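You operate a simulated robot arm through the tools that you are given. There is no shell and no other tool. Be economical: measure what you need, move in short steps, check, and stop when the job is done.

You are at the controls of a simulated two-armed robot. One attempt, no reset.

JOB
Open the left cabinet door, fetch the net bag from the back corner of the long bench and set it on the lower middle shelf of the cold cabinet, then shut the door. Then open the lamp cupboard door. The order counts. Set down upright: net bag.

It is judged by the outcome, as a careful person would: the job done as asked, and still so three seconds after it is handed in. It fails if anything else is knocked over, pushed out of place, dropped, spilled or broken.

ROBOT AND FRAMES
Two 7-joint arms with two-finger parallel grippers on one trunk, on a base that drives. Base frame: it is fixed to the floor where the robot stands at the start and does not move with it; the origin is under the middle of the robot, x ahead of it, y to its left, z up. Lengths are in m, angles in degrees, forces in N, time in s.
The left shoulder is at the start at [0.07, 0.188, 1.34], the right one opposite. With the tool pointing down near the work surface each hand reaches from about 0.1 to 0.72 m from the robot's upright axis, wherever it stands, measured 20 degrees to its own side. Places, roughly: lamp cupboard door [-6.7, -1, 0.4]; left cabinet door [0.8, -0.1, 1]; lower middle shelf of the cold cabinet [1.1, -0.3, 0.6]; net bag [0.5, -3.25, 0.75]. Payload 3.91 kg a hand.
The tool frame of a hand sits at the grasp point between the pads (the TCP): z along the fingers, y along the line on which they close. The tips reach 0.03 m beyond it. The gripper opens to 0.11 m. The fingers are 0.02 m wide and 0.01 m thick; the gripper's body (0.048 by 0.112 m) begins 0.055 m behind the TCP.
Orientation is that of the tool frame in the base frame, as a unit quaternion [w, x, y, z]. With the fingers straight down and closing along the base's y, the tool's x points along the base's -x, its y along +y and its z along -z.

CONTROLS
- The arms move only by the tool drive_tool. It takes "left_series", "right_series" or both (then of equal length, played together; a hand with none holds still); each is a list of rows, each a list of 7 numbers: the shift along the tool's x, y, z in units of 40 mm (1.0 is 40 mm), then the turn, a rotation vector about the tool's x, y, z in units of 5 degrees (1.0 is 5 degrees), then the opening, from 0 (shut) to 1 (fully open). In form: [[dx, dy, dz, rx, ry, rz, jaw], ...]. A call has 1 to 8 rows; each row shifts and turns the commanded pose from where the row before left it, along the tool's axes as they then stand. A call with a number of a shift or a turn outside -1 to 1 is refused whole. Rows are played at 5 a second. More than 0.05 m and 8.6 degrees between two rows, or a gripper value outside its range, and nothing of the call is played. Where a pose cannot be reached the arm comes as near as it can. A force on the tool above 40 N (or 10 N above the force at the start of the call, whichever is more), or a blocked arm, ends the call early, and 0.2 s more pass. Each finger travels about 0.072 m/s and halts on what it meets, pressing with about 39 N; the grip force reading is that of the motor and also rises with nothing between the fingers. The clock runs only during rows and for 0.2 s after the last one: add rows that do not move to give the fingers time. The reply holds the time, the measured pose of the TCP, the force on the tool along the base axes, the opening and the grip force, in the units named above and with some noise, with the torque about the TCP (base axes, N m) and any sound that the robot's microphone picked up.
- Cameras (640 x 400 px; columns grow to the right, rows downward): "scene" is now at [0.1396, 0.008, 1.5685]; the picture's right is [0.07, -1.00, 0.00], its down [-0.54, -0.04, -0.84] and it looks along [0.84, 0.06, -0.54] (base axes); focal length 280 px, centre (320, 200). "left" rides on the left gripper at [0.072, -0.017, -0.103] in its tool frame; the picture's right is [0.23, 0.97, 0.00], its down [-0.76, 0.18, -0.62] and it looks along [-0.61, 0.14, 0.78] (tool axes); focal length 222 px, centre (320, 200). "right" rides on the right gripper at [0.072, 0.017, -0.103] in its tool frame; the picture's right is [-0.23, 0.97, 0.00], its down [-0.76, -0.18, -0.62] and it looks along [-0.61, -0.14, 0.78] (tool axes); focal length 222 px, centre (320, 200). There is no depth. A picture from a camera that has moved, and an enlarged one, comes with that camera's place and axes in the base frame and with its lens.
- capture(camera): a new picture of that camera. It takes no simulated time.
- slide_trunk(by): slides the trunk up (or, below 0, down) by that many m; the arms and the scene camera ride with it, the base frame stays. It gives what a move gives, with no picture.
- drive_base(legs): drives the robot by 1 to 6 legs, each [ahead, turn to the left] in m and degrees, along the robot's own axes; the way and the turn of a leg run together, so that a leg with both is an arc; at most 1.5 m and 180 degrees a leg. The arms and the cameras ride along, it lands a little off, and it stops where it bumps. It gives what a move gives.
- head_to(pan, tilt): turns the head with the scene camera to pan (to the left, within 86 degrees either way) and tilt (down, from -29 to 69), counted from straight ahead of the robot. It gives what a move gives.
- close_up(camera, box): a new picture of the part [left, top, right, bottom] of that camera's present view, enlarged. It takes no simulated time.
- job_done(): hands the job in; it is judged then, once.

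Go step by step. Nothing tells you exact positions but the pictures and the camera data: compare them with the known pose of the tool, close in by small moves and look again before you grip or let go. The budget is 165 turns and 138 pictures, counting those below and the enlarged ones. Unless the task says otherwise, let go and move clear before handing in, and close with one line.

The tools are called after "Request:" as a command line: name --argument value ..., lists and objects as JSON in quotes. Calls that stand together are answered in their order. drive_tool: Moves the arms, as the interface text tells. Its arguments: {"type":"object","properties":{"left_series":{"type":"array","items":{"type":"array","items":{"type":"number"}}},"right_series":{"type":"array","items":{"type":"array","items":{"type":"number"}}}},"required":[]} The other tools are called the same way: slide_trunk (by) slides the trunk up or down; drive_base (legs) drives the base; head_to (pan, tilt) turns the head that bears the scene camera; capture (camera) takes a picture; close_up (camera, box) takes an enlarged picture of a part of a camera's view; job_done () hands the job in.

At the start:

```text
time_s: 0.0
left_tool_pos: [0.5984, 0.2076, 1.2606]
left_tool_rot: [0.0, 0.001, 1.0, 0.0]
left_wrist_force: [0.2, 0.2, 0.6]
left_ft_torque: [0.01, -0.02, -0.02]
left_opening: 0.1101
left_finger_force: 0.1
right_tool_pos: [0.5753, -0.2742, 1.2255]
right_tool_rot: [0.0, 0.0, 1.0, 0.0]
right_wrist_force: [0.3, -0.5, 1.1]
right_ft_torque: [0.0, 0.02, -0.02]
right_opening: 0.1099
right_finger_force: 0.1
trunk travel left (down, up): [-0.85, 0.09]
robot x, y, heading: [0.0013, 0.0014, 0.1]
head pan, tilt: [3.9, 32.7]
```

scene: 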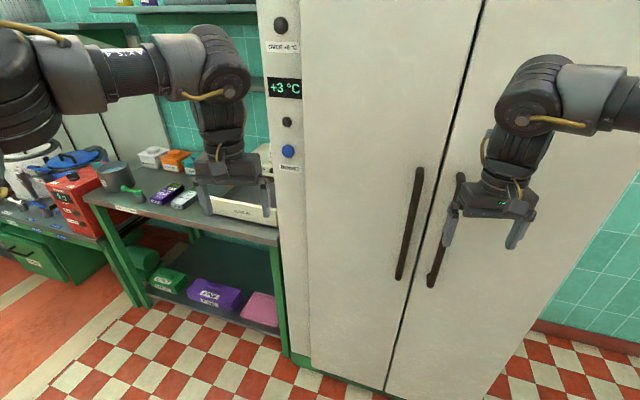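
right: 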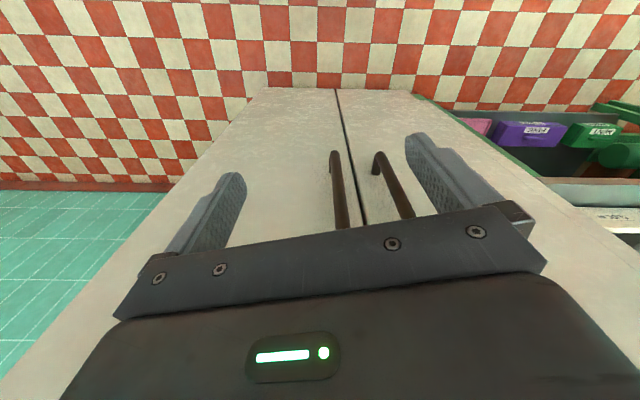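
left: 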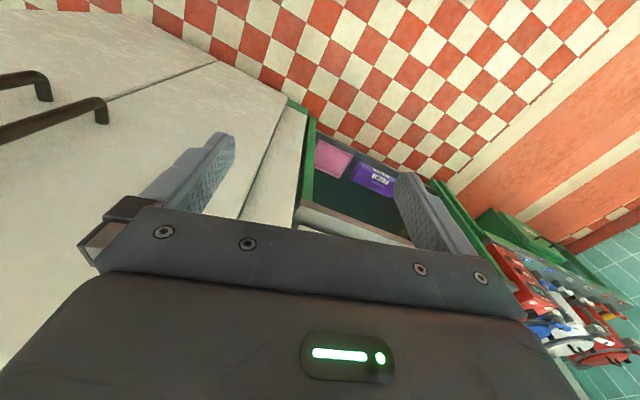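

The cold cabinet is straight ahead with its two dark handles near y -0.2 and -0.3. I'll look closer at its panel and at the handles before moving.

Request:
close_up --camera "scene" --box '[240, 0, 400, 180]'

Request:
close_up --camera "scene" --box '[360, 140, 520, 300]'

Request:
head_to --pan -80 --tilt 20

Request:
capture --camera "scene"

```text
2.22 times, centred on (320, 90) of scene
camera zoom: at [0.1396, 0.008, 1.5685], right [0.07, -1.0, 0.0], down [-0.54, -0.04, -0.84], along [0.84, 0.06, -0.54], focal length 623 px, centre (320, 444)
```

zoom: 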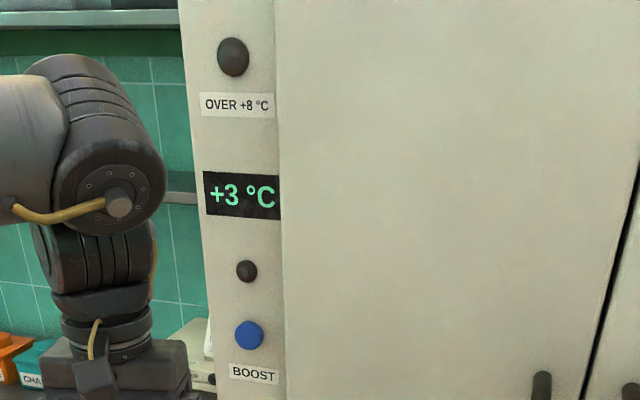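

```text
2.50 times, centred on (440, 220) of scene
camera zoom: at [0.1396, 0.008, 1.5685], right [0.07, -1.0, 0.0], down [-0.54, -0.04, -0.84], along [0.84, 0.06, -0.54], focal length 701 px, centre (20, 150)
```

zoom: 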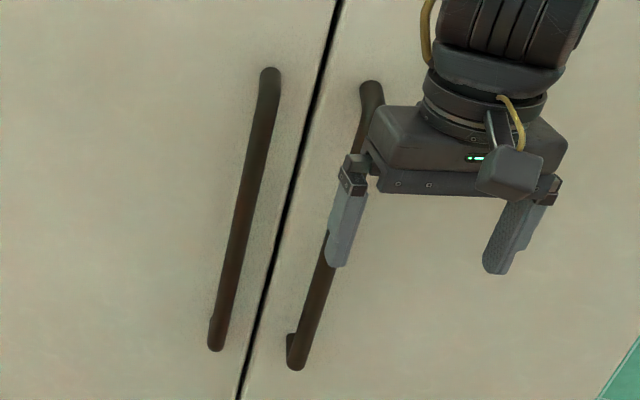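

```text
time_s: 1.6
left_tool_pos: [0.598, 0.2073, 1.2602]
left_tool_rot: [0.0, -0.001, 1.0, 0.0]
left_wrist_force: [-0.1, 0.2, 1.1]
left_ft_torque: [-0.02, 0.04, -0.03]
left_opening: 0.11
left_finger_force: 0.1
right_tool_pos: [0.5746, -0.2732, 1.2257]
right_tool_rot: [-0.001, 0.0, 1.0, 0.0]
right_wrist_force: [-0.1, -0.4, 0.6]
right_ft_torque: [-0.03, 0.01, -0.01]
right_opening: 0.11
right_finger_force: 0.2
trunk travel left (down, up): [-0.85, 0.09]
robot x, y, heading: [0.0004, 0.0014, 0.1]
head pan, tilt: [-80.0, 20.0]
```

```text
132 pictures are left
camera scene: at [0.0668, -0.0898, 1.5888], right [-0.98, -0.17, 0.0], down [-0.06, 0.34, -0.94], along [0.16, -0.93, -0.34], focal length 280 px, centre (320, 200)
```

scene: 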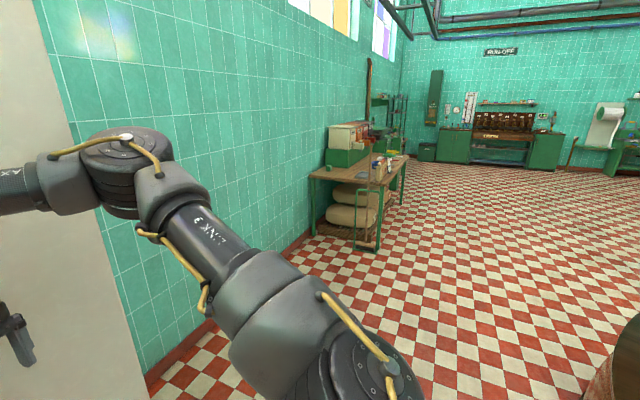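

The panel warns of over +8 °C, so the door-open time should be kept short; I'll scout the bench and the bag from here first.

Request:
close_up --camera "scene" --box '[300, 80, 440, 260]'

Request:
close_up --camera "scene" --box '[310, 110, 400, 190]'

```text
2.22 times, centred on (370, 170) of scene
camera zoom: at [0.0668, -0.0898, 1.5888], right [-0.98, -0.17, 0.0], down [-0.06, 0.34, -0.94], along [0.16, -0.93, -0.34], focal length 623 px, centre (209, 267)
```

zoom: 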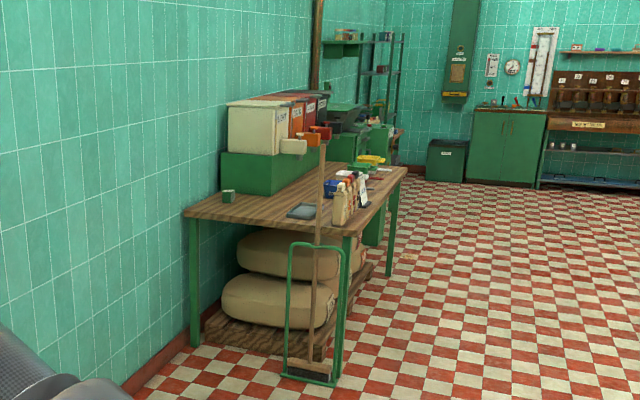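

```text
5.00 times, centred on (355, 150) of scene
camera zoom: at [0.0668, -0.0898, 1.5888], right [-0.98, -0.17, 0.0], down [-0.06, 0.34, -0.94], along [0.16, -0.93, -0.34], focal length 1402 px, centre (145, 450)
```

zoom: 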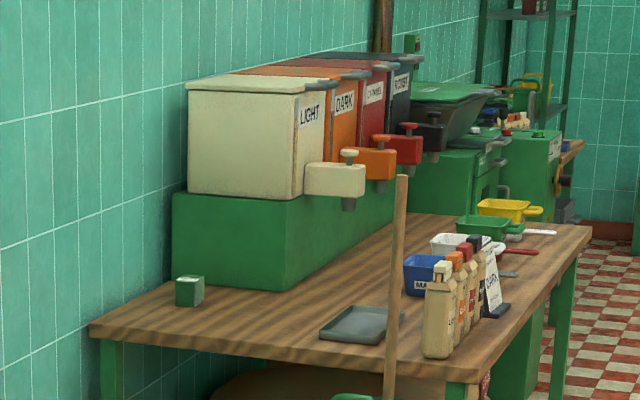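

The small green item on the back near corner of the bench fits the given bag place; zooming on it.

Request:
close_up --camera "scene" --box '[322, 160, 346, 175]'

Request:
head_to --pan 5 --tilt 40

Request:
capture --camera "scene"

```text
16.00 times, centred on (334, 168) of scene
camera zoom: at [0.0668, -0.0898, 1.5888], right [-0.98, -0.17, 0.0], down [-0.06, 0.34, -0.94], along [0.16, -0.93, -0.34], focal length 4488 px, centre (96, 720)
```

zoom: 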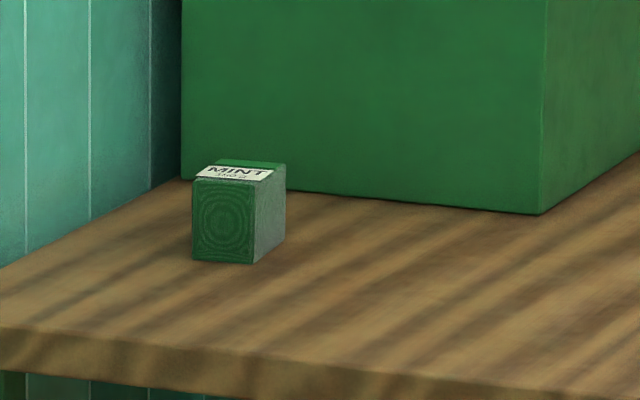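

```text
time_s: 3.2
left_tool_pos: [0.5989, 0.208, 1.2597]
left_tool_rot: [0.0, 0.0, 1.0, 0.0]
left_wrist_force: [-0.6, 0.2, -1.3]
left_ft_torque: [0.05, 0.04, -0.02]
left_opening: 0.1097
left_finger_force: 0.2
right_tool_pos: [0.5747, -0.2735, 1.2258]
right_tool_rot: [0.001, 0.001, 1.0, 0.0]
right_wrist_force: [0.7, 0.0, -0.2]
right_ft_torque: [0.03, 0.0, 0.01]
right_opening: 0.1099
right_finger_force: 0.0
trunk travel left (down, up): [-0.85, 0.09]
robot x, y, heading: [0.0017, -0.0036, -0.1]
head pan, tilt: [5.0, 40.0]
```

```text
128 pictures are left
camera scene: at [0.1352, 0.0093, 1.5574], right [0.09, -1.0, 0.0], down [-0.64, -0.06, -0.77], along [0.76, 0.07, -0.64], focal length 280 px, centre (320, 200)
```

scene: 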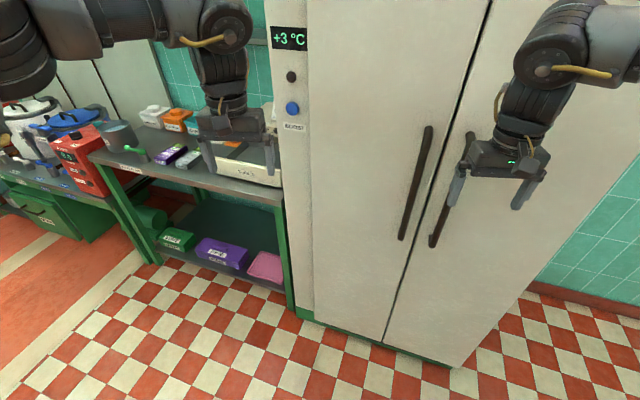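

The "MINT" green mesh block seems to be the bag, to be checked when nearer. The left handle bar triangulates to x 0.74, y -0.187, z 0.91 to 1.28. I turn the left hand to point forward and move the right one aside.

Request:
drive_tool --left_series '[[0, -0.3, 0, 0, -1, 0, 1], [0, -0.3, 0, 0, -1, 0, 1], [0, -0.3, 0, 0, -1, 0, 1], [0, -0.3, 0, 0, -1, 0, 1], [0, -0.3, 0, 0, -1, 0, 1], [0, -0.3, 0, 0, -1, 0, 1], [0, -0.3, 0, 0, -1, 0, 1], [0, -0.3, 0, 0, -1, 0, 1]]' --right_series '[[0.5, -0.5, 0, 0, 0, 0, 1], [0.5, -0.5, 0, 0, 0, 0, 1], [0.5, -0.5, 0, 0, 0, 0, 1], [0.5, -0.5, 0, 0, 0, 0, 1], [0.5, -0.5, 0, 0, 0, 0, 1], [0.5, -0.5, 0, 0, 0, 0, 1], [0.5, -0.5, 0, 0, 0, 0, 1], [0.5, -0.5, 0, 0, 0, 0, 1]]'

Request:
drive_tool --left_series '[[0, -0.7, 0, 0, -1, 0, 1], [0, -0.7, 0, 0, -1, 0, 1], [0, -0.7, 0, 0, -1, 0, 1], [0, -0.7, 0, 0, -1, 0, 1], [0, -0.7, 0, 0, -1, 0, 1], [0, -0.7, 0, 0, -1, 0, 1], [0, -0.7, 0, 0, -1, 0, 1], [0, -0.7, 0, 0, -1, 0, 1]]'

Request:
drive_tool --left_series '[[0, -0.7, 0, 0, -1, 0, 1], [0, -0.6, 0, 0, -1, 0, 1], [1, -0.6, 0, 0, 0, 0, 1], [1, 0, 0, 0, 0, 0, 1], [1, 0, 0.3, 0, 0, 0, 1], [1, 0, 0.3, 0, 0, 0, 1]]'

Request:
capture --camera "scene"

Request:
capture --camera "left"

```text
time_s: 5.0
left_tool_pos: [0.6227, 0.116, 1.2649]
left_tool_rot: [0.343, 0.001, 0.939, -0.001]
left_wrist_force: [-0.4, -0.9, 0.1]
left_ft_torque: [0.04, -0.02, -0.01]
left_opening: 0.1101
left_finger_force: 0.1
left hand out of reach, approached as far as the arm can: row 7, 8
right_tool_pos: [0.4137, -0.4353, 1.2249]
right_tool_rot: [0.001, 0.0, 1.0, 0.0]
right_wrist_force: [-0.3, 0.7, 0.5]
right_ft_torque: [0.02, -0.01, 0.04]
right_opening: 0.1099
right_finger_force: 0.1
trunk travel left (down, up): [-0.85, 0.09]
robot x, y, heading: [-0.0025, -0.0009, -0.2]
head pan, tilt: [5.0, 40.0]
```

```text
time_s: 6.8
left_tool_pos: [0.676, -0.1032, 1.2662]
left_tool_rot: [0.644, 0.0, 0.765, 0.0]
left_wrist_force: [0.1, 0.2, -0.2]
left_ft_torque: [0.0, 0.02, -0.01]
left_opening: 0.1101
left_finger_force: 0.1
left hand out of reach, approached as far as the arm can: row 1, 2, 3, 4
right_tool_pos: [0.4167, -0.4352, 1.2244]
right_tool_rot: [0.0, 0.0, 1.0, 0.001]
right_wrist_force: [0.3, -0.3, 0.6]
right_ft_torque: [-0.01, 0.0, 0.01]
right_opening: 0.11
right_finger_force: 0.0
trunk travel left (down, up): [-0.85, 0.09]
robot x, y, heading: [0.0024, 0.0015, 0.2]
head pan, tilt: [5.0, 40.0]
```

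```text
time_s: 8.2
left_tool_pos: [0.6978, -0.1757, 1.1077]
left_tool_rot: [0.707, 0.001, 0.707, 0.001]
left_wrist_force: [-0.5, 0.1, -0.9]
left_ft_torque: [0.01, -0.01, 0.03]
left_opening: 0.1098
left_finger_force: 0.1
right_tool_pos: [0.4157, -0.435, 1.2256]
right_tool_rot: [0.0, 0.0, 1.0, 0.0]
right_wrist_force: [0.4, 0.0, -0.6]
right_ft_torque: [0.03, -0.01, -0.01]
right_opening: 0.1098
right_finger_force: 0.0
trunk travel left (down, up): [-0.85, 0.09]
robot x, y, heading: [-0.0017, -0.0014, 0.2]
head pan, tilt: [5.0, 40.0]
```

```text
127 pictures are left
camera scene: at [0.1358, 0.0079, 1.5574], right [0.09, -1.0, 0.0], down [-0.64, -0.06, -0.77], along [0.76, 0.07, -0.64], focal length 280 px, centre (320, 200)
```

scene: 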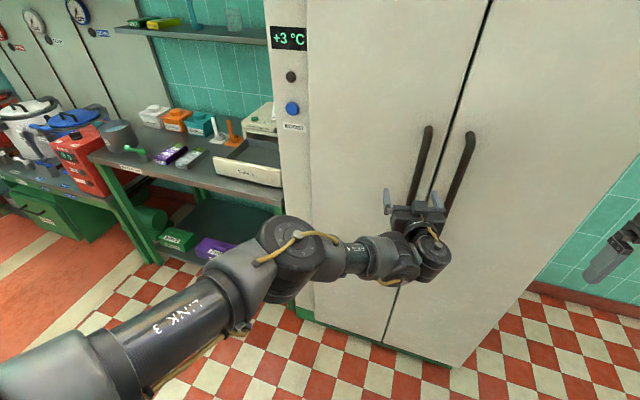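

```text
126 pictures are left
camera left: at [0.5952, -0.1919, 1.0358], right [0.0, 0.97, -0.23], down [-0.62, 0.18, 0.76], along [0.78, 0.14, 0.61], focal length 222 px, centre (320, 200)
```

left: 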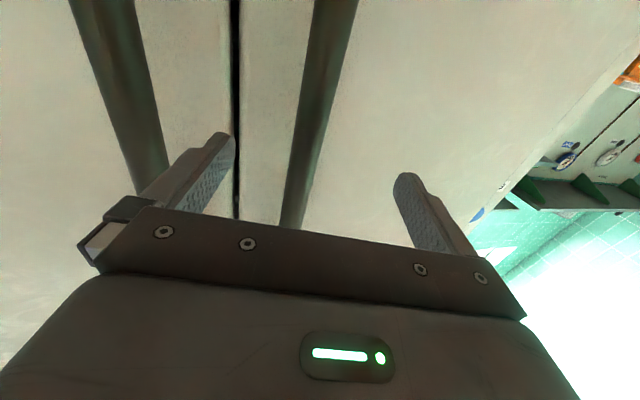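

The bar lies between the left fingers. I move in about 0.035 m and close.

Request:
drive_tool --left_series '[[0, -0.1, 0.5, 0, 0, 0, 1], [0, 0, 0.4, 0, 0, 0, 1], [0, 0, 0, 0, 0, 0, 0], [0, 0, 0, 0, 0, 0, 0], [0, 0, 0, 0, 0, 0, 0], [0, 0, 0, 0, 0, 0, 0], [0, 0, 0, 0, 0, 0, 0]]'

Request:
capture --camera "left"

```text
time_s: 9.8
left_tool_pos: [0.7022, -0.1849, 1.1096]
left_tool_rot: [0.707, 0.005, 0.707, -0.001]
left_wrist_force: [-5.8, -28.8, 1.3]
left_ft_torque: [-0.41, -1.3, -0.61]
left_opening: 0.0197
left_finger_force: 44.8
left hand out of reach, approached as far as the arm can: row 1, 2
right_tool_pos: [0.4139, -0.4453, 1.2225]
right_tool_rot: [0.0, 0.0, 1.0, 0.005]
right_wrist_force: [-1.0, 0.8, 0.3]
right_ft_torque: [-0.04, 0.02, 0.0]
right_opening: 0.1098
right_finger_force: 0.0
trunk travel left (down, up): [-0.85, 0.09]
robot x, y, heading: [-0.0025, -0.0049, -0.1]
head pan, tilt: [5.0, 40.0]
```

```text
125 pictures are left
camera left: at [0.6003, -0.2005, 1.0377], right [0.01, 0.98, -0.22], down [-0.62, 0.18, 0.76], along [0.78, 0.13, 0.61], focal length 222 px, centre (320, 200)
```

left: 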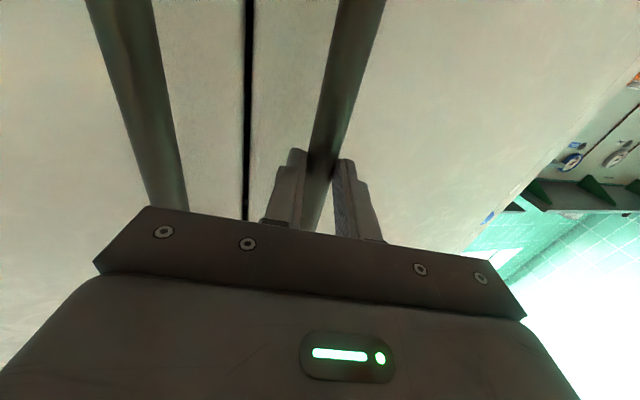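

Gripped, but only at the tips, as the arm is at its reach. I'll release, draw back, drive 0.1 m ahead and regrip deeper.

Request:
drive_tool --left_series '[[0, 0, 0, 0, 0, 0, 1], [0, 0, 0, 0, 0, 0, 1], [0, 0, 0, 0, 0, 0, 1], [0, -0.1, -1, 0, 0, 0, 1], [0, 0, -1, 0, 0, 0, 1], [0, 0, -1, 0, 0, 0, 1], [0, 0, -0.8, 0, 0, 0, 1]]'

Request:
drive_base --legs '[[0.1, 0]]'

```text
time_s: 11.4
left_tool_pos: [0.5523, -0.1739, 1.108]
left_tool_rot: [0.707, 0.0, 0.707, 0.001]
left_wrist_force: [-0.3, 0.2, 0.1]
left_ft_torque: [0.02, -0.03, 0.0]
left_opening: 0.11
left_finger_force: 0.1
right_tool_pos: [0.4154, -0.4347, 1.2251]
right_tool_rot: [0.001, 0.0, 1.0, 0.0]
right_wrist_force: [-0.1, -0.4, 0.2]
right_ft_torque: [-0.03, 0.02, 0.01]
right_opening: 0.1098
right_finger_force: 0.0
trunk travel left (down, up): [-0.85, 0.09]
robot x, y, heading: [0.0003, -0.0034, 0.1]
head pan, tilt: [5.0, 40.0]
```

```text
time_s: 12.5
left_tool_pos: [0.6458, -0.1752, 1.1131]
left_tool_rot: [0.709, 0.001, 0.705, -0.001]
left_wrist_force: [-0.9, 0.4, 0.5]
left_ft_torque: [0.0, 0.04, -0.04]
left_opening: 0.1099
left_finger_force: 0.1
right_tool_pos: [0.507, -0.435, 1.2286]
right_tool_rot: [0.003, 0.0, 1.0, 0.001]
right_wrist_force: [-1.2, -0.1, 1.1]
right_ft_torque: [-0.01, -0.04, -0.02]
right_opening: 0.1099
right_finger_force: 0.1
trunk travel left (down, up): [-0.85, 0.09]
robot x, y, heading: [0.0998, -0.0044, -0.1]
head pan, tilt: [5.0, 40.0]
```

Now advance onto the bar and close.

Request:
drive_tool --left_series '[[0, -0.35, 0.6, 0, 0, 0, 1], [0, 0, 0.7, 0, 0, 0, 1], [0, 0, 0.7, 0, 0, 0, 1], [0, 0, 0, 0, 0, 0, 0], [0, 0, 0, 0, 0, 0, 0], [0, 0, 0, 0, 0, 0, 0], [0, 0, 0, 0, 0, 0, 0], [0, 0, 0, 0, 0, 0, 0]]'

Request:
capture --camera "left"

Request:
capture --camera "scene"

```text
time_s: 14.3
left_tool_pos: [0.7334, -0.1858, 1.1097]
left_tool_rot: [0.707, 0.0, 0.707, 0.0]
left_wrist_force: [-0.7, 4.5, -0.4]
left_ft_torque: [0.09, 0.01, 0.05]
left_opening: 0.0197
left_finger_force: 45.1
right_tool_pos: [0.5151, -0.4334, 1.2262]
right_tool_rot: [0.0, 0.001, 1.0, 0.0]
right_wrist_force: [-0.6, -0.1, -0.7]
right_ft_torque: [0.0, -0.01, 0.01]
right_opening: 0.1098
right_finger_force: 0.0
trunk travel left (down, up): [-0.85, 0.09]
robot x, y, heading: [0.1009, -0.0005, 0.2]
head pan, tilt: [5.0, 40.0]
```

```text
124 pictures are left
camera left: at [0.63, -0.2034, 1.0377], right [0.0, 0.97, -0.23], down [-0.62, 0.18, 0.76], along [0.78, 0.14, 0.61], focal length 222 px, centre (320, 200)
```

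left: 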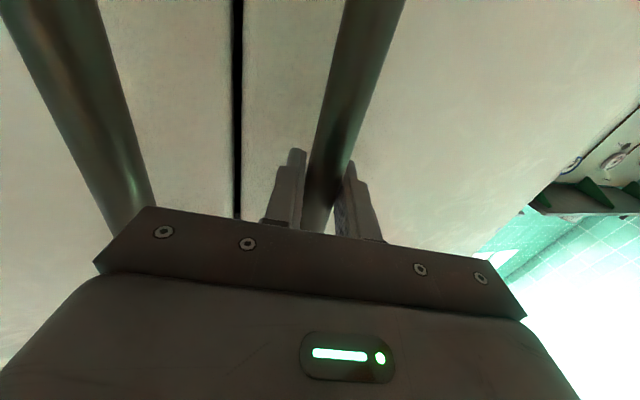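

```text
123 pictures are left
camera scene: at [0.2347, 0.01, 1.5573], right [0.09, -1.0, 0.0], down [-0.64, -0.06, -0.77], along [0.76, 0.07, -0.64], focal length 280 px, centre (320, 200)
```

scene: 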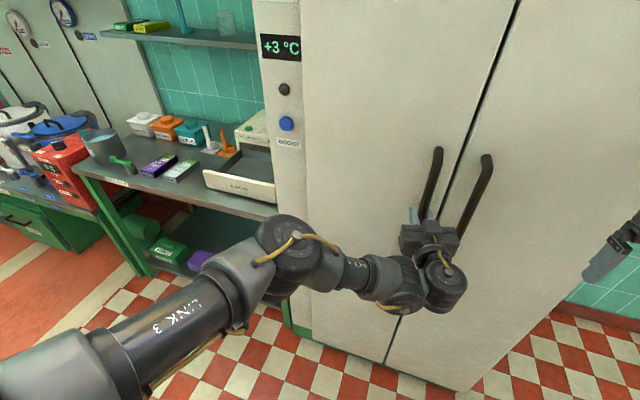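

Good grip on the bar. I pull the door open along its arc about the hinge at y 0.09, turning the hand with it.

Request:
drive_tool --left_series '[[0, 0.17, -0.6, 1, 0, 0, 0], [0, 0.17, -0.6, 1, 0, 0, 0], [0, 0.17, -0.6, 1, 0, 0, 0], [0, 0.17, -0.6, 1, 0, 0, 0], [0, 0.17, -0.6, 1, 0, 0, 0], [0, 0.17, -0.6, 1, 0, 0, 0]]'

Request:
capture --camera "scene"

```text
time_s: 15.1
left_tool_pos: [0.6805, -0.1537, 1.1086]
left_tool_rot: [0.706, 0.072, 0.701, -0.07]
left_wrist_force: [17.0, 22.9, 1.9]
left_ft_torque: [-0.38, 1.07, 0.09]
left_opening: 0.0198
left_finger_force: 45.0
right_tool_pos: [0.5173, -0.4337, 1.2259]
right_tool_rot: [0.001, 0.0, 1.0, 0.0]
right_wrist_force: [-0.4, -0.9, -0.3]
right_ft_torque: [0.07, 0.02, 0.0]
right_opening: 0.11
right_finger_force: 0.0
trunk travel left (down, up): [-0.85, 0.09]
robot x, y, heading: [0.1048, 0.0015, 0.2]
head pan, tilt: [5.0, 40.0]
stopped in row 3 (left hand): the force on the tool passed its limit (the readings are from after the stop); the commanded pose is now the measured one
```

```text
122 pictures are left
camera scene: at [0.2362, 0.0109, 1.557], right [0.09, -1.0, 0.0], down [-0.64, -0.06, -0.77], along [0.76, 0.07, -0.64], focal length 280 px, centre (320, 200)
```

scene: 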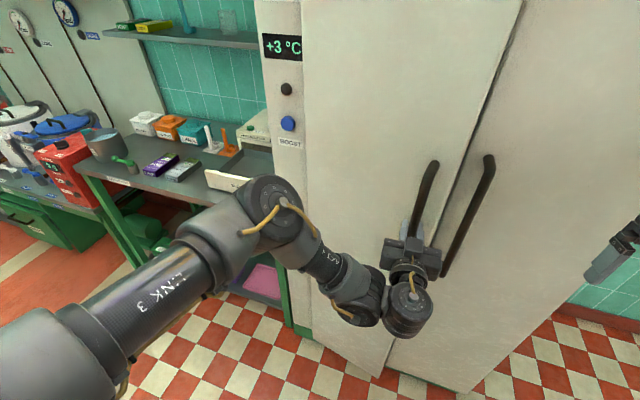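

The door has started to open with +3 °C showing. The hinge looks deeper in x, about 0.85, so I adjust the arc and go on.

Request:
drive_tool --left_series '[[0, 0.28, -0.58, 1, 0, 0, 0], [0, 0.28, -0.58, 1, 0, 0, 0], [0, 0.28, -0.58, 1, 0, 0, 0], [0, 0.28, -0.58, 1, 0, 0, 0]]'

```text
time_s: 15.9
left_tool_pos: [0.6317, -0.1054, 1.1097]
left_tool_rot: [0.695, 0.16, 0.684, -0.153]
left_wrist_force: [18.1, 16.1, -7.8]
left_ft_torque: [-0.36, 1.15, 0.12]
left_opening: 0.0197
left_finger_force: 45.1
right_tool_pos: [0.5177, -0.4326, 1.2252]
right_tool_rot: [-0.001, 0.001, 1.0, 0.0]
right_wrist_force: [-0.6, -0.6, -1.0]
right_ft_torque: [0.04, -0.01, 0.04]
right_opening: 0.11
right_finger_force: 0.1
trunk travel left (down, up): [-0.85, 0.09]
robot x, y, heading: [0.1014, -0.0038, 0.2]
head pan, tilt: [5.0, 40.0]
stopped in row 3 (left hand): the force on the tool passed its limit (the readings are from after the stop); the commanded pose is now the measured one
```

Three poses fit a hinge at (0.85, 0.07) with radius 0.28. I continue on that arc.

Request:
drive_tool --left_series '[[0, 0.29, -0.53, 1, 0, 0, 0], [0, 0.29, -0.53, 1, 0, 0, 0], [0, 0.29, -0.53, 1, 0, 0, 0], [0, 0.29, -0.53, 1, 0, 0, 0], [0, 0.29, -0.53, 1, 0, 0, 0], [0, 0.29, -0.53, 1, 0, 0, 0]]'

Request:
capture --camera "scene"

```text
time_s: 16.4
left_tool_pos: [0.6161, -0.0846, 1.1087]
left_tool_rot: [0.686, 0.192, 0.678, -0.181]
left_wrist_force: [14.0, 10.1, -14.0]
left_ft_torque: [-1.09, 0.5, 0.21]
left_opening: 0.0198
left_finger_force: 44.9
left hand out of reach, approached as far as the arm can: row 2
right_tool_pos: [0.5185, -0.4319, 1.2249]
right_tool_rot: [0.0, -0.001, 1.0, 0.001]
right_wrist_force: [0.0, -0.6, 0.1]
right_ft_torque: [-0.01, -0.04, -0.01]
right_opening: 0.11
right_finger_force: 0.0
trunk travel left (down, up): [-0.85, 0.09]
robot x, y, heading: [0.0967, 0.0015, 0.2]
head pan, tilt: [5.0, 40.0]
stopped in row 2 (left hand): the force on the tool passed its limit (the readings are from after the stop); the commanded pose is now the measured one
```

```text
121 pictures are left
camera scene: at [0.2372, 0.0121, 1.5569], right [0.09, -1.0, 0.0], down [-0.64, -0.06, -0.77], along [0.76, 0.07, -0.64], focal length 280 px, centre (320, 200)
```

scene: 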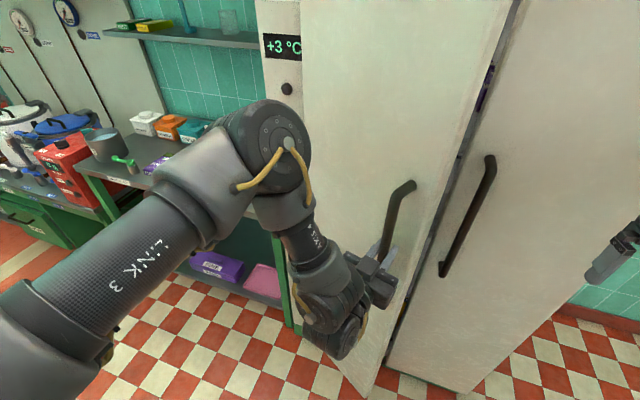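

The left wrist cannot yaw further, but the bar can pivot in the fingers. I continue the arc by translating only.

Request:
drive_tool --left_series '[[0, 0.31, -0.52, 0, 0, 0, 0], [0, 0.31, -0.52, 0, 0, 0, 0], [0, 0.4, -0.46, 0, 0, 0, 0], [0, 0.4, -0.46, 0, 0, 0, 0]]'

```text
time_s: 17.2
left_tool_pos: [0.5827, -0.0224, 1.1111]
left_tool_rot: [0.685, 0.191, 0.682, -0.173]
left_wrist_force: [28.6, 12.0, -23.8]
left_ft_torque: [-0.46, 1.13, -0.04]
left_opening: 0.0202
left_finger_force: 45.0
left hand out of reach, approached as far as the arm can: row 2, 3, 4
right_tool_pos: [0.5223, -0.4312, 1.224]
right_tool_rot: [-0.002, -0.001, 1.0, 0.0]
right_wrist_force: [0.5, -0.3, 0.3]
right_ft_torque: [0.02, 0.01, 0.0]
right_opening: 0.11
right_finger_force: 0.0
trunk travel left (down, up): [-0.85, 0.09]
robot x, y, heading: [0.1016, 0.0009, 0.4]
head pan, tilt: [5.0, 40.0]
stopped in row 4 (left hand): the force on the tool passed its limit (the readings are from after the stop); the commanded pose is now the measured one
```

The door is about 46° open. I bring the right hand, fingers shut, round the door's edge to push from the inside.

Request:
drive_tool --right_series '[[-0.59, 0.95, 0, 0, 0, 0, 0], [-0.59, 0.95, 0, 0, 0, 0, 0], [-0.59, 0.95, 0, 0, 0, 0, 0], [-0.59, 0.95, 0, 0, 0, 0, 0], [-0.59, 0.95, 0, 0, 0, 0, 0]]'

Request:
head_to --pan -15 --tilt 35

Request:
capture --camera "scene"

```text
time_s: 18.4
left_tool_pos: [0.5811, -0.024, 1.111]
left_tool_rot: [0.684, 0.191, 0.681, -0.178]
left_wrist_force: [27.7, 10.6, -26.5]
left_ft_torque: [-0.61, 0.81, -0.11]
left_opening: 0.0196
left_finger_force: 44.4
right_tool_pos: [0.6418, -0.239, 1.224]
right_tool_rot: [-0.003, 0.001, 1.0, -0.001]
right_wrist_force: [0.6, 0.2, -0.3]
right_ft_torque: [-0.01, 0.01, 0.05]
right_opening: 0.0001
right_finger_force: 38.0
trunk travel left (down, up): [-0.85, 0.09]
robot x, y, heading: [0.0989, 0.0008, 0.4]
head pan, tilt: [5.0, 40.0]
```

```text
time_s: 19.3
left_tool_pos: [0.5816, -0.0234, 1.1123]
left_tool_rot: [0.684, 0.193, 0.68, -0.177]
left_wrist_force: [27.2, 9.7, -25.8]
left_ft_torque: [-0.79, 0.55, -0.02]
left_opening: 0.0198
left_finger_force: 45.1
right_tool_pos: [0.6418, -0.2409, 1.2236]
right_tool_rot: [-0.003, -0.001, 1.0, -0.001]
right_wrist_force: [0.4, 0.2, 0.1]
right_ft_torque: [0.0, 0.04, -0.02]
right_opening: 0.0
right_finger_force: 37.5
trunk travel left (down, up): [-0.85, 0.09]
robot x, y, heading: [0.1002, -0.0024, 0.3]
head pan, tilt: [-15.0, 35.0]
```

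```text
120 pictures are left
camera scene: at [0.2466, -0.0169, 1.5639], right [-0.25, -0.97, 0.0], down [-0.56, 0.14, -0.82], along [0.79, -0.21, -0.58], focal length 280 px, centre (320, 200)
```

scene: 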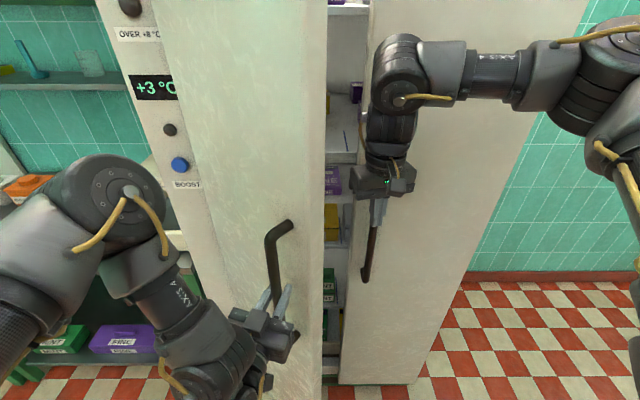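

Right hand is in the gap. I insert it behind the door while the left lets go of the bar and backs off.

Request:
drive_tool --right_series '[[-0.75, 0.8, 0, 0, 0, 0, 0], [-0.75, 0.8, 0, 0, 0, 0, 0], [0, 0, 0, 0, 0, 0, 0], [0, 0, 0, 0, 0, 0, 0], [0, 0, 0, 0, 0, 0, 0], [0, 0, 0, 0, 0, 0, 0]]' --left_series '[[0, 0, 0, 0, 0, 0, 1], [0, 0, 0, 0, 0, 0, 1], [0, 0, 0, 0, 0, 0, 1], [0, 0, -1, 0, 0, 0, 1], [0, 0, -1, 0, 0, 0, 1], [0, 0, -1, 0, 0, 0, 1]]'

Request:
capture --camera "scene"

```text
time_s: 20.7
left_tool_pos: [0.5445, -0.0074, 1.1289]
left_tool_rot: [0.686, 0.192, 0.68, -0.175]
left_wrist_force: [0.2, 0.3, 0.7]
left_ft_torque: [0.01, -0.02, 0.02]
left_opening: 0.1097
left_finger_force: 0.0
left hand out of reach, approached as far as the arm can: row 4, 5, 6
right_tool_pos: [0.6926, -0.1801, 1.2259]
right_tool_rot: [-0.001, -0.001, 1.0, 0.001]
right_wrist_force: [-0.5, 0.6, 0.6]
right_ft_torque: [0.01, 0.0, 0.02]
right_opening: 0.0003
right_finger_force: 37.7
trunk travel left (down, up): [-0.85, 0.09]
robot x, y, heading: [0.1002, 0.0023, 0.2]
head pan, tilt: [-15.0, 35.0]
```

```text
119 pictures are left
camera scene: at [0.2353, -0.0216, 1.5649], right [-0.25, -0.97, 0.0], down [-0.55, 0.15, -0.82], along [0.79, -0.21, -0.57], focal length 280 px, centre (320, 200)
```

scene: 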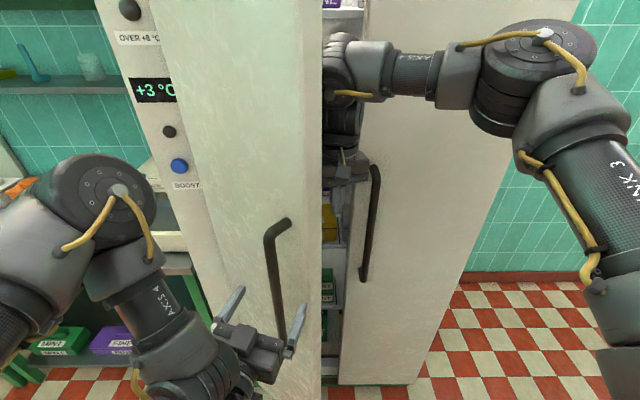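

Left hand has cleared the bar. I unwind its yaw and draw it back and to the left.

Request:
drive_tool --left_series '[[0, 0.2, -0.5, -1, 0, 0, 1], [0, 0.2, -0.7, -1, 0, 0, 1], [0, 0.3, -0.9, -1, 0, 0, 1], [0, 0.5, -0.9, -1, 0, 0, 1], [0, 0.8, -0.9, -1, 0, 0, 1], [0, 0.9, -0.6, -1, 0, 0, 1], [0, 0.9, 0, 0, 0, 0, 1], [0, 0.9, 0, 0, 0, 0, 1]]'

Request:
capture --camera "scene"

```text
time_s: 21.8
left_tool_pos: [0.5976, 0.0594, 1.1567]
left_tool_rot: [0.706, 0.064, 0.703, -0.056]
left_wrist_force: [-25.7, -5.4, 10.1]
left_ft_torque: [-0.8, 0.09, -1.11]
left_opening: 0.1099
left_finger_force: 0.1
left hand out of reach, approached as far as the arm can: row 1, 2, 3, 4, 5
right_tool_pos: [0.6885, -0.1755, 1.23]
right_tool_rot: [0.001, -0.001, 1.0, 0.0]
right_wrist_force: [0.8, 0.2, -0.2]
right_ft_torque: [-0.02, 0.01, 0.01]
right_opening: 0.0001
right_finger_force: 37.7
trunk travel left (down, up): [-0.85, 0.09]
robot x, y, heading: [0.1015, 0.0004, 0.2]
head pan, tilt: [-15.0, 35.0]
stopped in row 5 (left hand): the force on the tool passed its limit (the readings are from after the stop); the commanded pose is now the measured one
```

```text
118 pictures are left
camera scene: at [0.2302, -0.0157, 1.5657], right [-0.25, -0.97, 0.0], down [-0.55, 0.14, -0.82], along [0.79, -0.21, -0.57], focal length 280 px, centre (320, 200)
```

scene: 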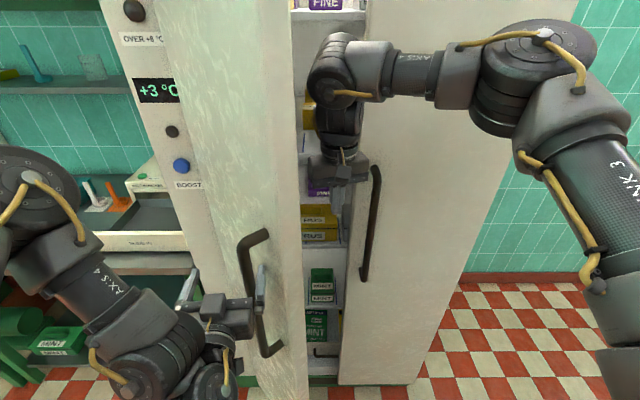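

The left finger seems to have hooked the handle and swung the door wider. I check with the left camera.

Request:
capture --camera "left"

Request:
close_up --camera "scene" --box '[150, 200, 350, 400]'

```text
117 pictures are left
camera left: at [0.4932, 0.062, 1.0844], right [0.17, 0.96, -0.22], down [-0.59, 0.27, 0.76], along [0.79, 0.0, 0.61], focal length 222 px, centre (320, 200)
```

left: 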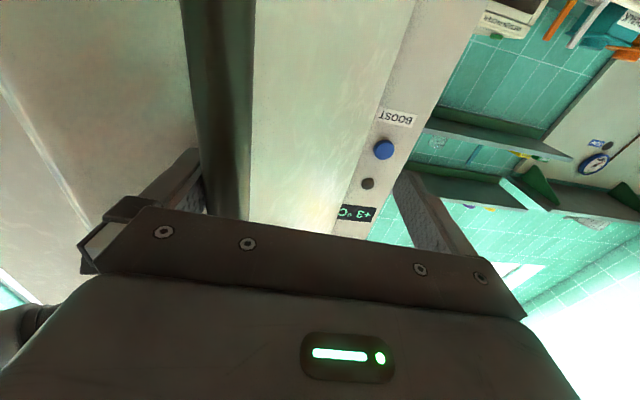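

```text
2.00 times, centred on (250, 300) of scene
camera zoom: at [0.2302, -0.0157, 1.5657], right [-0.25, -0.97, 0.0], down [-0.55, 0.14, -0.82], along [0.79, -0.21, -0.57], focal length 561 px, centre (460, 0)
```

zoom: 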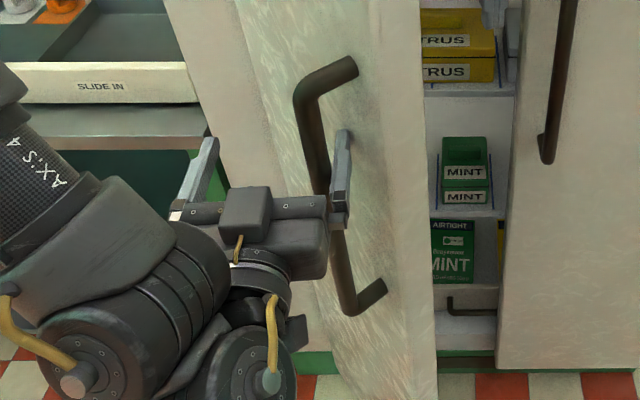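

The right finger of the left hand sits inside the handle loop, which is a fine hook: I keep pulling the handle straight to the left.

Request:
drive_tool --left_series '[[0, 0.6, 0, 0, 0, 0, 1], [0, 0.6, 0, 0, 0, 0, 1], [0, 0.7, 0, 0, 0, 0, 1], [0, 0.7, 0, 0, 0, 0, 1]]'

Request:
capture --camera "scene"

```text
time_s: 22.2
left_tool_pos: [0.5969, 0.084, 1.1569]
left_tool_rot: [0.703, 0.069, 0.705, -0.061]
left_wrist_force: [-34.9, -5.9, 13.6]
left_ft_torque: [-1.21, -0.1, -1.48]
left_opening: 0.1099
left_finger_force: 0.5
right_tool_pos: [0.6868, -0.1772, 1.2291]
right_tool_rot: [0.002, 0.001, 1.0, -0.001]
right_wrist_force: [0.2, 0.6, -0.5]
right_ft_torque: [-0.03, 0.01, -0.04]
right_opening: 0.0
right_finger_force: 37.6
trunk travel left (down, up): [-0.85, 0.09]
robot x, y, heading: [0.1013, 0.001, 0.1]
head pan, tilt: [-15.0, 35.0]
stopped in row 2 (left hand): the force on the tool passed its limit (the readings are from after the stop); the commanded pose is now the measured one
```

```text
115 pictures are left
camera scene: at [0.2277, -0.0167, 1.5659], right [-0.26, -0.97, 0.0], down [-0.55, 0.15, -0.82], along [0.79, -0.21, -0.57], focal length 280 px, centre (320, 200)
```

scene: 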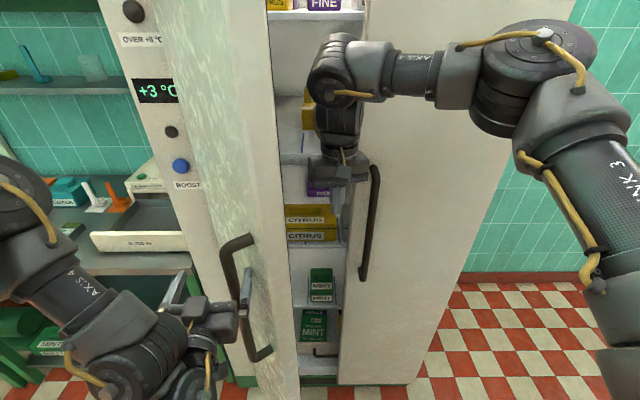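

The finger tip presses on the door face, so I back off slightly in x while moving left.

Request:
drive_tool --left_series '[[0, 0, -0.4, 0, 0, 0, 1], [0, 0.6, -0.35, 0, 0, 0, 1], [0, 0.6, -0.25, 0, 0, 0, 1], [0, 0.6, -0.15, 0, 0, 0, 1], [0, 0.6, -0.1, 0, 0, 0, 1]]'

Request:
capture --camera "scene"

```text
time_s: 23.4
left_tool_pos: [0.6003, 0.1452, 1.1538]
left_tool_rot: [0.703, 0.067, 0.706, -0.054]
left_wrist_force: [3.0, 5.3, -1.7]
left_ft_torque: [0.08, 0.06, 0.32]
left_opening: 0.1071
left_finger_force: 0.1
left hand out of reach, approached as far as the arm can: row 1, 2, 3
right_tool_pos: [0.6921, -0.1775, 1.2264]
right_tool_rot: [0.001, 0.0, 1.0, 0.0]
right_wrist_force: [0.3, 0.5, 0.0]
right_ft_torque: [0.03, -0.02, 0.01]
right_opening: 0.0
right_finger_force: 37.5
trunk travel left (down, up): [-0.85, 0.09]
robot x, y, heading: [0.0962, 0.0013, 0.0]
head pan, tilt: [-15.0, 35.0]
```

```text
114 pictures are left
camera scene: at [0.2344, -0.0167, 1.565], right [-0.26, -0.97, 0.0], down [-0.55, 0.14, -0.82], along [0.79, -0.21, -0.57], focal length 280 px, centre (320, 200)
```

scene: 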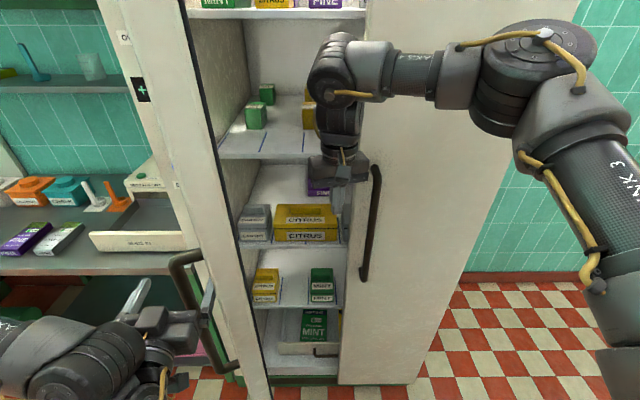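

The interior is visible now; the shelf at about z 0.65 holds citrus and mint. I swing the door a little wider.

Request:
drive_tool --left_series '[[0, 0.6, 0, 0, 0, 0, 1], [0, 0.6, 0.1, 0, 0, 0, 1], [0, 0.6, 0.2, 0, 0, 0, 1], [0, 0.6, 0.2, 0, 0, 0, 1]]'

Request:
capture --camera "scene"

Request:
close_up --camera "scene" --box '[220, 180, 360, 390]'

```text
time_s: 24.4
left_tool_pos: [0.6106, 0.2087, 1.1742]
left_tool_rot: [0.703, 0.069, 0.706, -0.054]
left_wrist_force: [-0.3, -0.1, 0.5]
left_ft_torque: [0.0, -0.01, 0.01]
left_opening: 0.11
left_finger_force: 0.1
left hand out of reach, approached as far as the arm can: row 3, 4
right_tool_pos: [0.6905, -0.1819, 1.2258]
right_tool_rot: [0.001, 0.001, 1.0, 0.0]
right_wrist_force: [0.7, 0.1, -0.7]
right_ft_torque: [0.01, 0.01, 0.04]
right_opening: 0.0
right_finger_force: 38.0
trunk travel left (down, up): [-0.85, 0.09]
robot x, y, heading: [0.1008, -0.0005, -0.2]
head pan, tilt: [-15.0, 35.0]
```

```text
113 pictures are left
camera scene: at [0.2339, -0.0216, 1.565], right [-0.26, -0.97, 0.0], down [-0.55, 0.15, -0.82], along [0.79, -0.21, -0.57], focal length 280 px, centre (320, 200)
```

scene: 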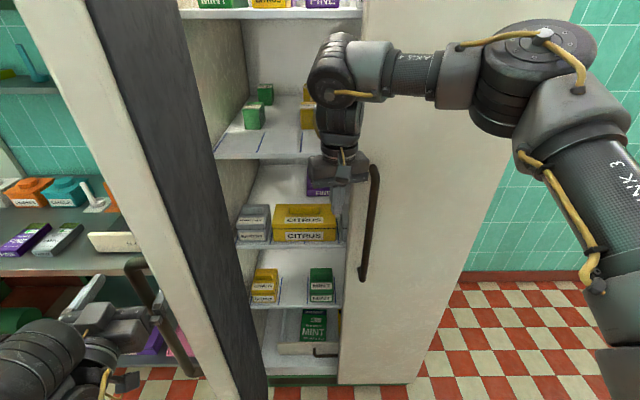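

```text
1.90 times, centred on (290, 285) of scene
camera zoom: at [0.2339, -0.0216, 1.565], right [-0.26, -0.97, 0.0], down [-0.55, 0.15, -0.82], along [0.79, -0.21, -0.57], focal length 534 px, centre (377, 38)
```

zoom: 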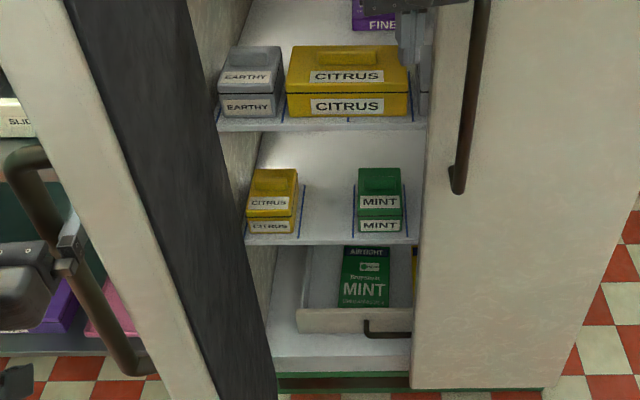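

The shelf with citrus and mint has a free lane in its middle. The door is wide open, so I back the base off to draw both hands clear.

Request:
drive_base --legs '[[-0.35, 0]]'

Request:
capture --camera "scene"

```text
time_s: 26.7
left_tool_pos: [0.2797, 0.2141, 1.1739]
left_tool_rot: [0.701, 0.059, 0.709, -0.04]
left_wrist_force: [-0.7, 0.2, -2.0]
left_ft_torque: [-0.01, -0.09, -0.01]
left_opening: 0.1104
left_finger_force: 0.0
right_tool_pos: [0.3736, -0.1745, 1.2168]
right_tool_rot: [-0.006, -0.012, 1.0, 0.006]
right_wrist_force: [0.2, -0.5, -0.7]
right_ft_torque: [0.07, 0.03, 0.02]
right_opening: 0.0
right_finger_force: 37.5
trunk travel left (down, up): [-0.85, 0.09]
robot x, y, heading: [-0.2343, -0.0045, -1.4]
head pan, tilt: [-15.0, 35.0]
stopped in leg 1: the robot was blocked; the commanded pose is now the measured one
```

```text
111 pictures are left
camera scene: at [-0.084, -0.0413, 1.5638], right [-0.29, -0.96, -0.01], down [-0.56, 0.17, -0.81], along [0.78, -0.23, -0.58], focal length 280 px, centre (320, 200)
```

scene: 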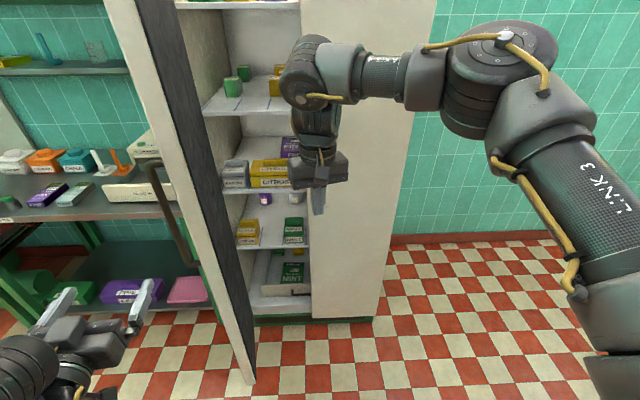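

The base bumped into something behind. I look to the right and left rear before turning.

Request:
head_to --pan -86 --tilt 35

Request:
capture --camera "scene"

Request:
head_to --pan 86 --tilt 35

Request:
capture --camera "scene"

```text
time_s: 28.1
left_tool_pos: [0.2676, 0.2256, 1.1773]
left_tool_rot: [0.706, 0.057, 0.704, -0.044]
left_wrist_force: [-0.5, 0.2, -0.4]
left_ft_torque: [-0.01, 0.0, 0.01]
left_opening: 0.1101
left_finger_force: 0.0
right_tool_pos: [0.3608, -0.1623, 1.2248]
right_tool_rot: [0.001, -0.014, 1.0, 0.001]
right_wrist_force: [0.6, 0.2, 0.6]
right_ft_torque: [-0.03, -0.01, 0.01]
right_opening: 0.0
right_finger_force: 37.6
trunk travel left (down, up): [-0.85, 0.09]
robot x, y, heading: [-0.2355, -0.0031, -1.8]
head pan, tilt: [-85.9, 35.0]
```

```text
110 pictures are left
camera scene: at [-0.1825, -0.0895, 1.565], right [-1.0, -0.04, 0.0], down [-0.02, 0.57, -0.82], along [0.04, -0.82, -0.57], focal length 280 px, centre (320, 200)
```

scene: 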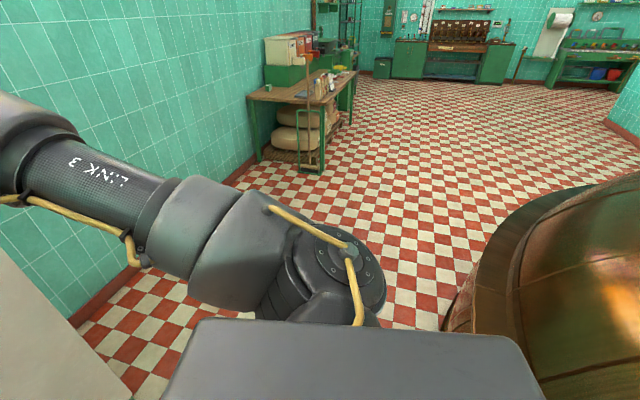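

```text
time_s: 30.8
left_tool_pos: [0.2676, 0.2235, 1.1774]
left_tool_rot: [0.706, 0.058, 0.705, -0.042]
left_wrist_force: [0.2, 0.7, -0.1]
left_ft_torque: [-0.02, -0.02, 0.02]
left_opening: 0.1101
left_finger_force: 0.1
right_tool_pos: [0.3606, -0.1624, 1.2247]
right_tool_rot: [0.0, -0.014, 1.0, 0.001]
right_wrist_force: [0.0, -0.4, 0.3]
right_ft_torque: [0.01, 0.02, 0.02]
right_opening: 0.0
right_finger_force: 37.7
trunk travel left (down, up): [-0.85, 0.09]
robot x, y, heading: [-0.2368, -0.0057, -1.6]
head pan, tilt: [85.9, 35.0]
```

```text
109 pictures are left
camera scene: at [-0.1766, 0.0851, 1.5649], right [1.0, -0.1, 0.0], down [-0.06, -0.57, -0.82], along [0.08, 0.82, -0.57], focal length 280 px, centre (320, 200)
```

scene: 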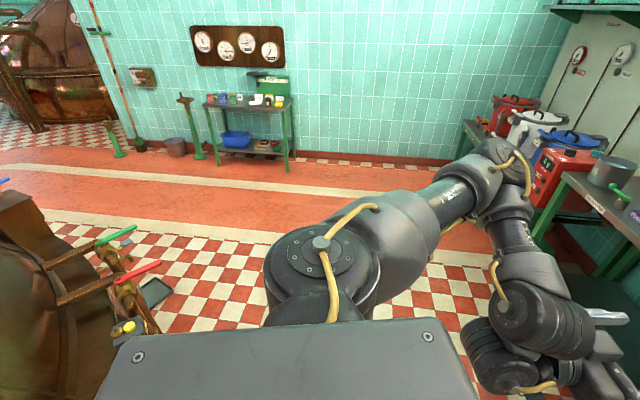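

A copper kettle stands close behind. I tuck both hands in before moving forward a little and turning right.

Request:
drive_tool --left_series '[[0, 0, -0.2, 0, 1, 0, 1], [0, 0, -0.2, 0, 1, 0, 1], [0, 0, -0.3, 0, 1, 0, 1], [0.1, 0, -0.4, 0, 1, 0, 1], [0.2, 0, -0.4, 0, 1, 0, 1], [0.3, 0, -0.4, 0, 1, 0, 1], [0.4, 0, -0.4, 0, 1, 0, 1], [0.4, 0, -0.4, 0, 1, 0, 1]]' --right_series '[[0.6, 0, 0, 0, 0, 0, 0], [0.6, 0, 0, 0, 0, 0, 0], [0.6, 0, 0, 0, 0, 0, 0], [0.6, 0, 0, 0, 0, 0, 0], [0.6, 0, 0, 0, 0, 0, 0], [0.6, 0, 0, 0, 0, 0, 0], [0.6, 0, 0, 0, 0, 0, 0], [0.6, 0, 0, 0, 0, 0, 0]]'

Request:
drive_tool --left_series '[[0.4, 0, -0.4, 0, 1, 0, 1], [0.5, 0, -0.3, 0, 1, 0, 1], [0.5, 0, -0.2, 0, 1, 0, 1], [0.5, 0, -0.1, 0, 1, 0, 1], [0.5, 0, 0, 0, 1, 0, 1], [0.5, 0, 0, 0, 1, 0, 1], [0.5, 0, 0, 0, 1, 0, 1], [0.5, 0, 0, 0, 1, 0, 1]]'

Request:
head_to --pan 0 --tilt 35

Request:
capture --camera "scene"

```text
time_s: 32.5
left_tool_pos: [0.261, 0.2065, 1.129]
left_tool_rot: [0.494, 0.072, 0.866, -0.038]
left_wrist_force: [-0.5, 0.8, 0.6]
left_ft_torque: [0.02, 0.01, -0.03]
left_opening: 0.11
left_finger_force: 0.0
left hand out of reach, approached as far as the arm can: row 1, 2, 3, 4, 5, 6, 7, 8
right_tool_pos: [0.2405, -0.1661, 1.2247]
right_tool_rot: [-0.001, -0.016, 1.0, 0.001]
right_wrist_force: [-0.1, 0.1, -0.5]
right_ft_torque: [-0.01, 0.0, 0.0]
right_opening: 0.0001
right_finger_force: 37.5
right hand out of reach, approached as far as the arm can: row 6, 7, 8
trunk travel left (down, up): [-0.85, 0.09]
robot x, y, heading: [-0.2376, -0.0018, -1.5]
head pan, tilt: [85.9, 35.0]
```

```text
time_s: 34.4
left_tool_pos: [0.208, 0.1817, 1.0582]
left_tool_rot: [0.334, 0.104, 0.936, -0.047]
left_wrist_force: [-0.5, 1.1, 0.7]
left_ft_torque: [-0.04, 0.03, 0.02]
left_opening: 0.1101
left_finger_force: 0.1
left hand out of reach, approached as far as the arm can: row 1, 2, 3, 4, 5
right_tool_pos: [0.243, -0.1671, 1.2247]
right_tool_rot: [-0.001, -0.015, 1.0, 0.001]
right_wrist_force: [0.1, -0.4, -0.1]
right_ft_torque: [-0.02, -0.03, -0.01]
right_opening: 0.0
right_finger_force: 37.7
trunk travel left (down, up): [-0.85, 0.09]
robot x, y, heading: [-0.2371, -0.0002, -1.8]
head pan, tilt: [85.9, 35.0]
```

```text
time_s: 36.0
left_tool_pos: [0.2089, 0.1826, 1.0581]
left_tool_rot: [0.336, 0.103, 0.935, -0.047]
left_wrist_force: [-0.1, -0.6, 0.4]
left_ft_torque: [-0.01, 0.03, -0.03]
left_opening: 0.1099
left_finger_force: 0.2
right_tool_pos: [0.2424, -0.1675, 1.2244]
right_tool_rot: [-0.001, -0.016, 1.0, 0.001]
right_wrist_force: [0.1, -0.1, -0.5]
right_ft_torque: [0.0, 0.03, -0.03]
right_opening: 0.0002
right_finger_force: 37.9
trunk travel left (down, up): [-0.85, 0.09]
robot x, y, heading: [-0.2362, -0.0001, -1.7]
head pan, tilt: [0.0, 35.0]
```

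```text
108 pictures are left
camera scene: at [-0.0973, -0.0051, 1.5649], right [-0.03, -1.0, 0.0], down [-0.57, 0.02, -0.82], along [0.82, -0.02, -0.57], focal length 280 px, centre (320, 200)
```

scene: 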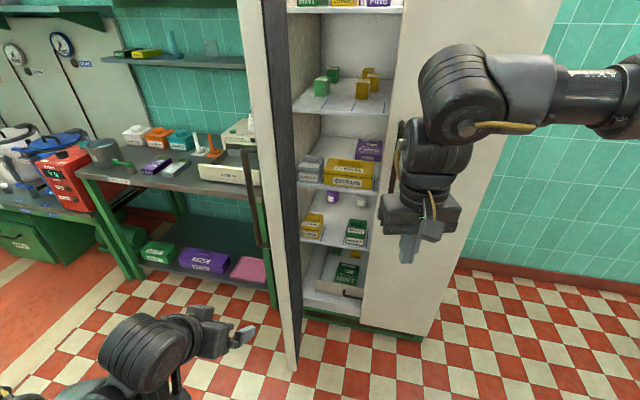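

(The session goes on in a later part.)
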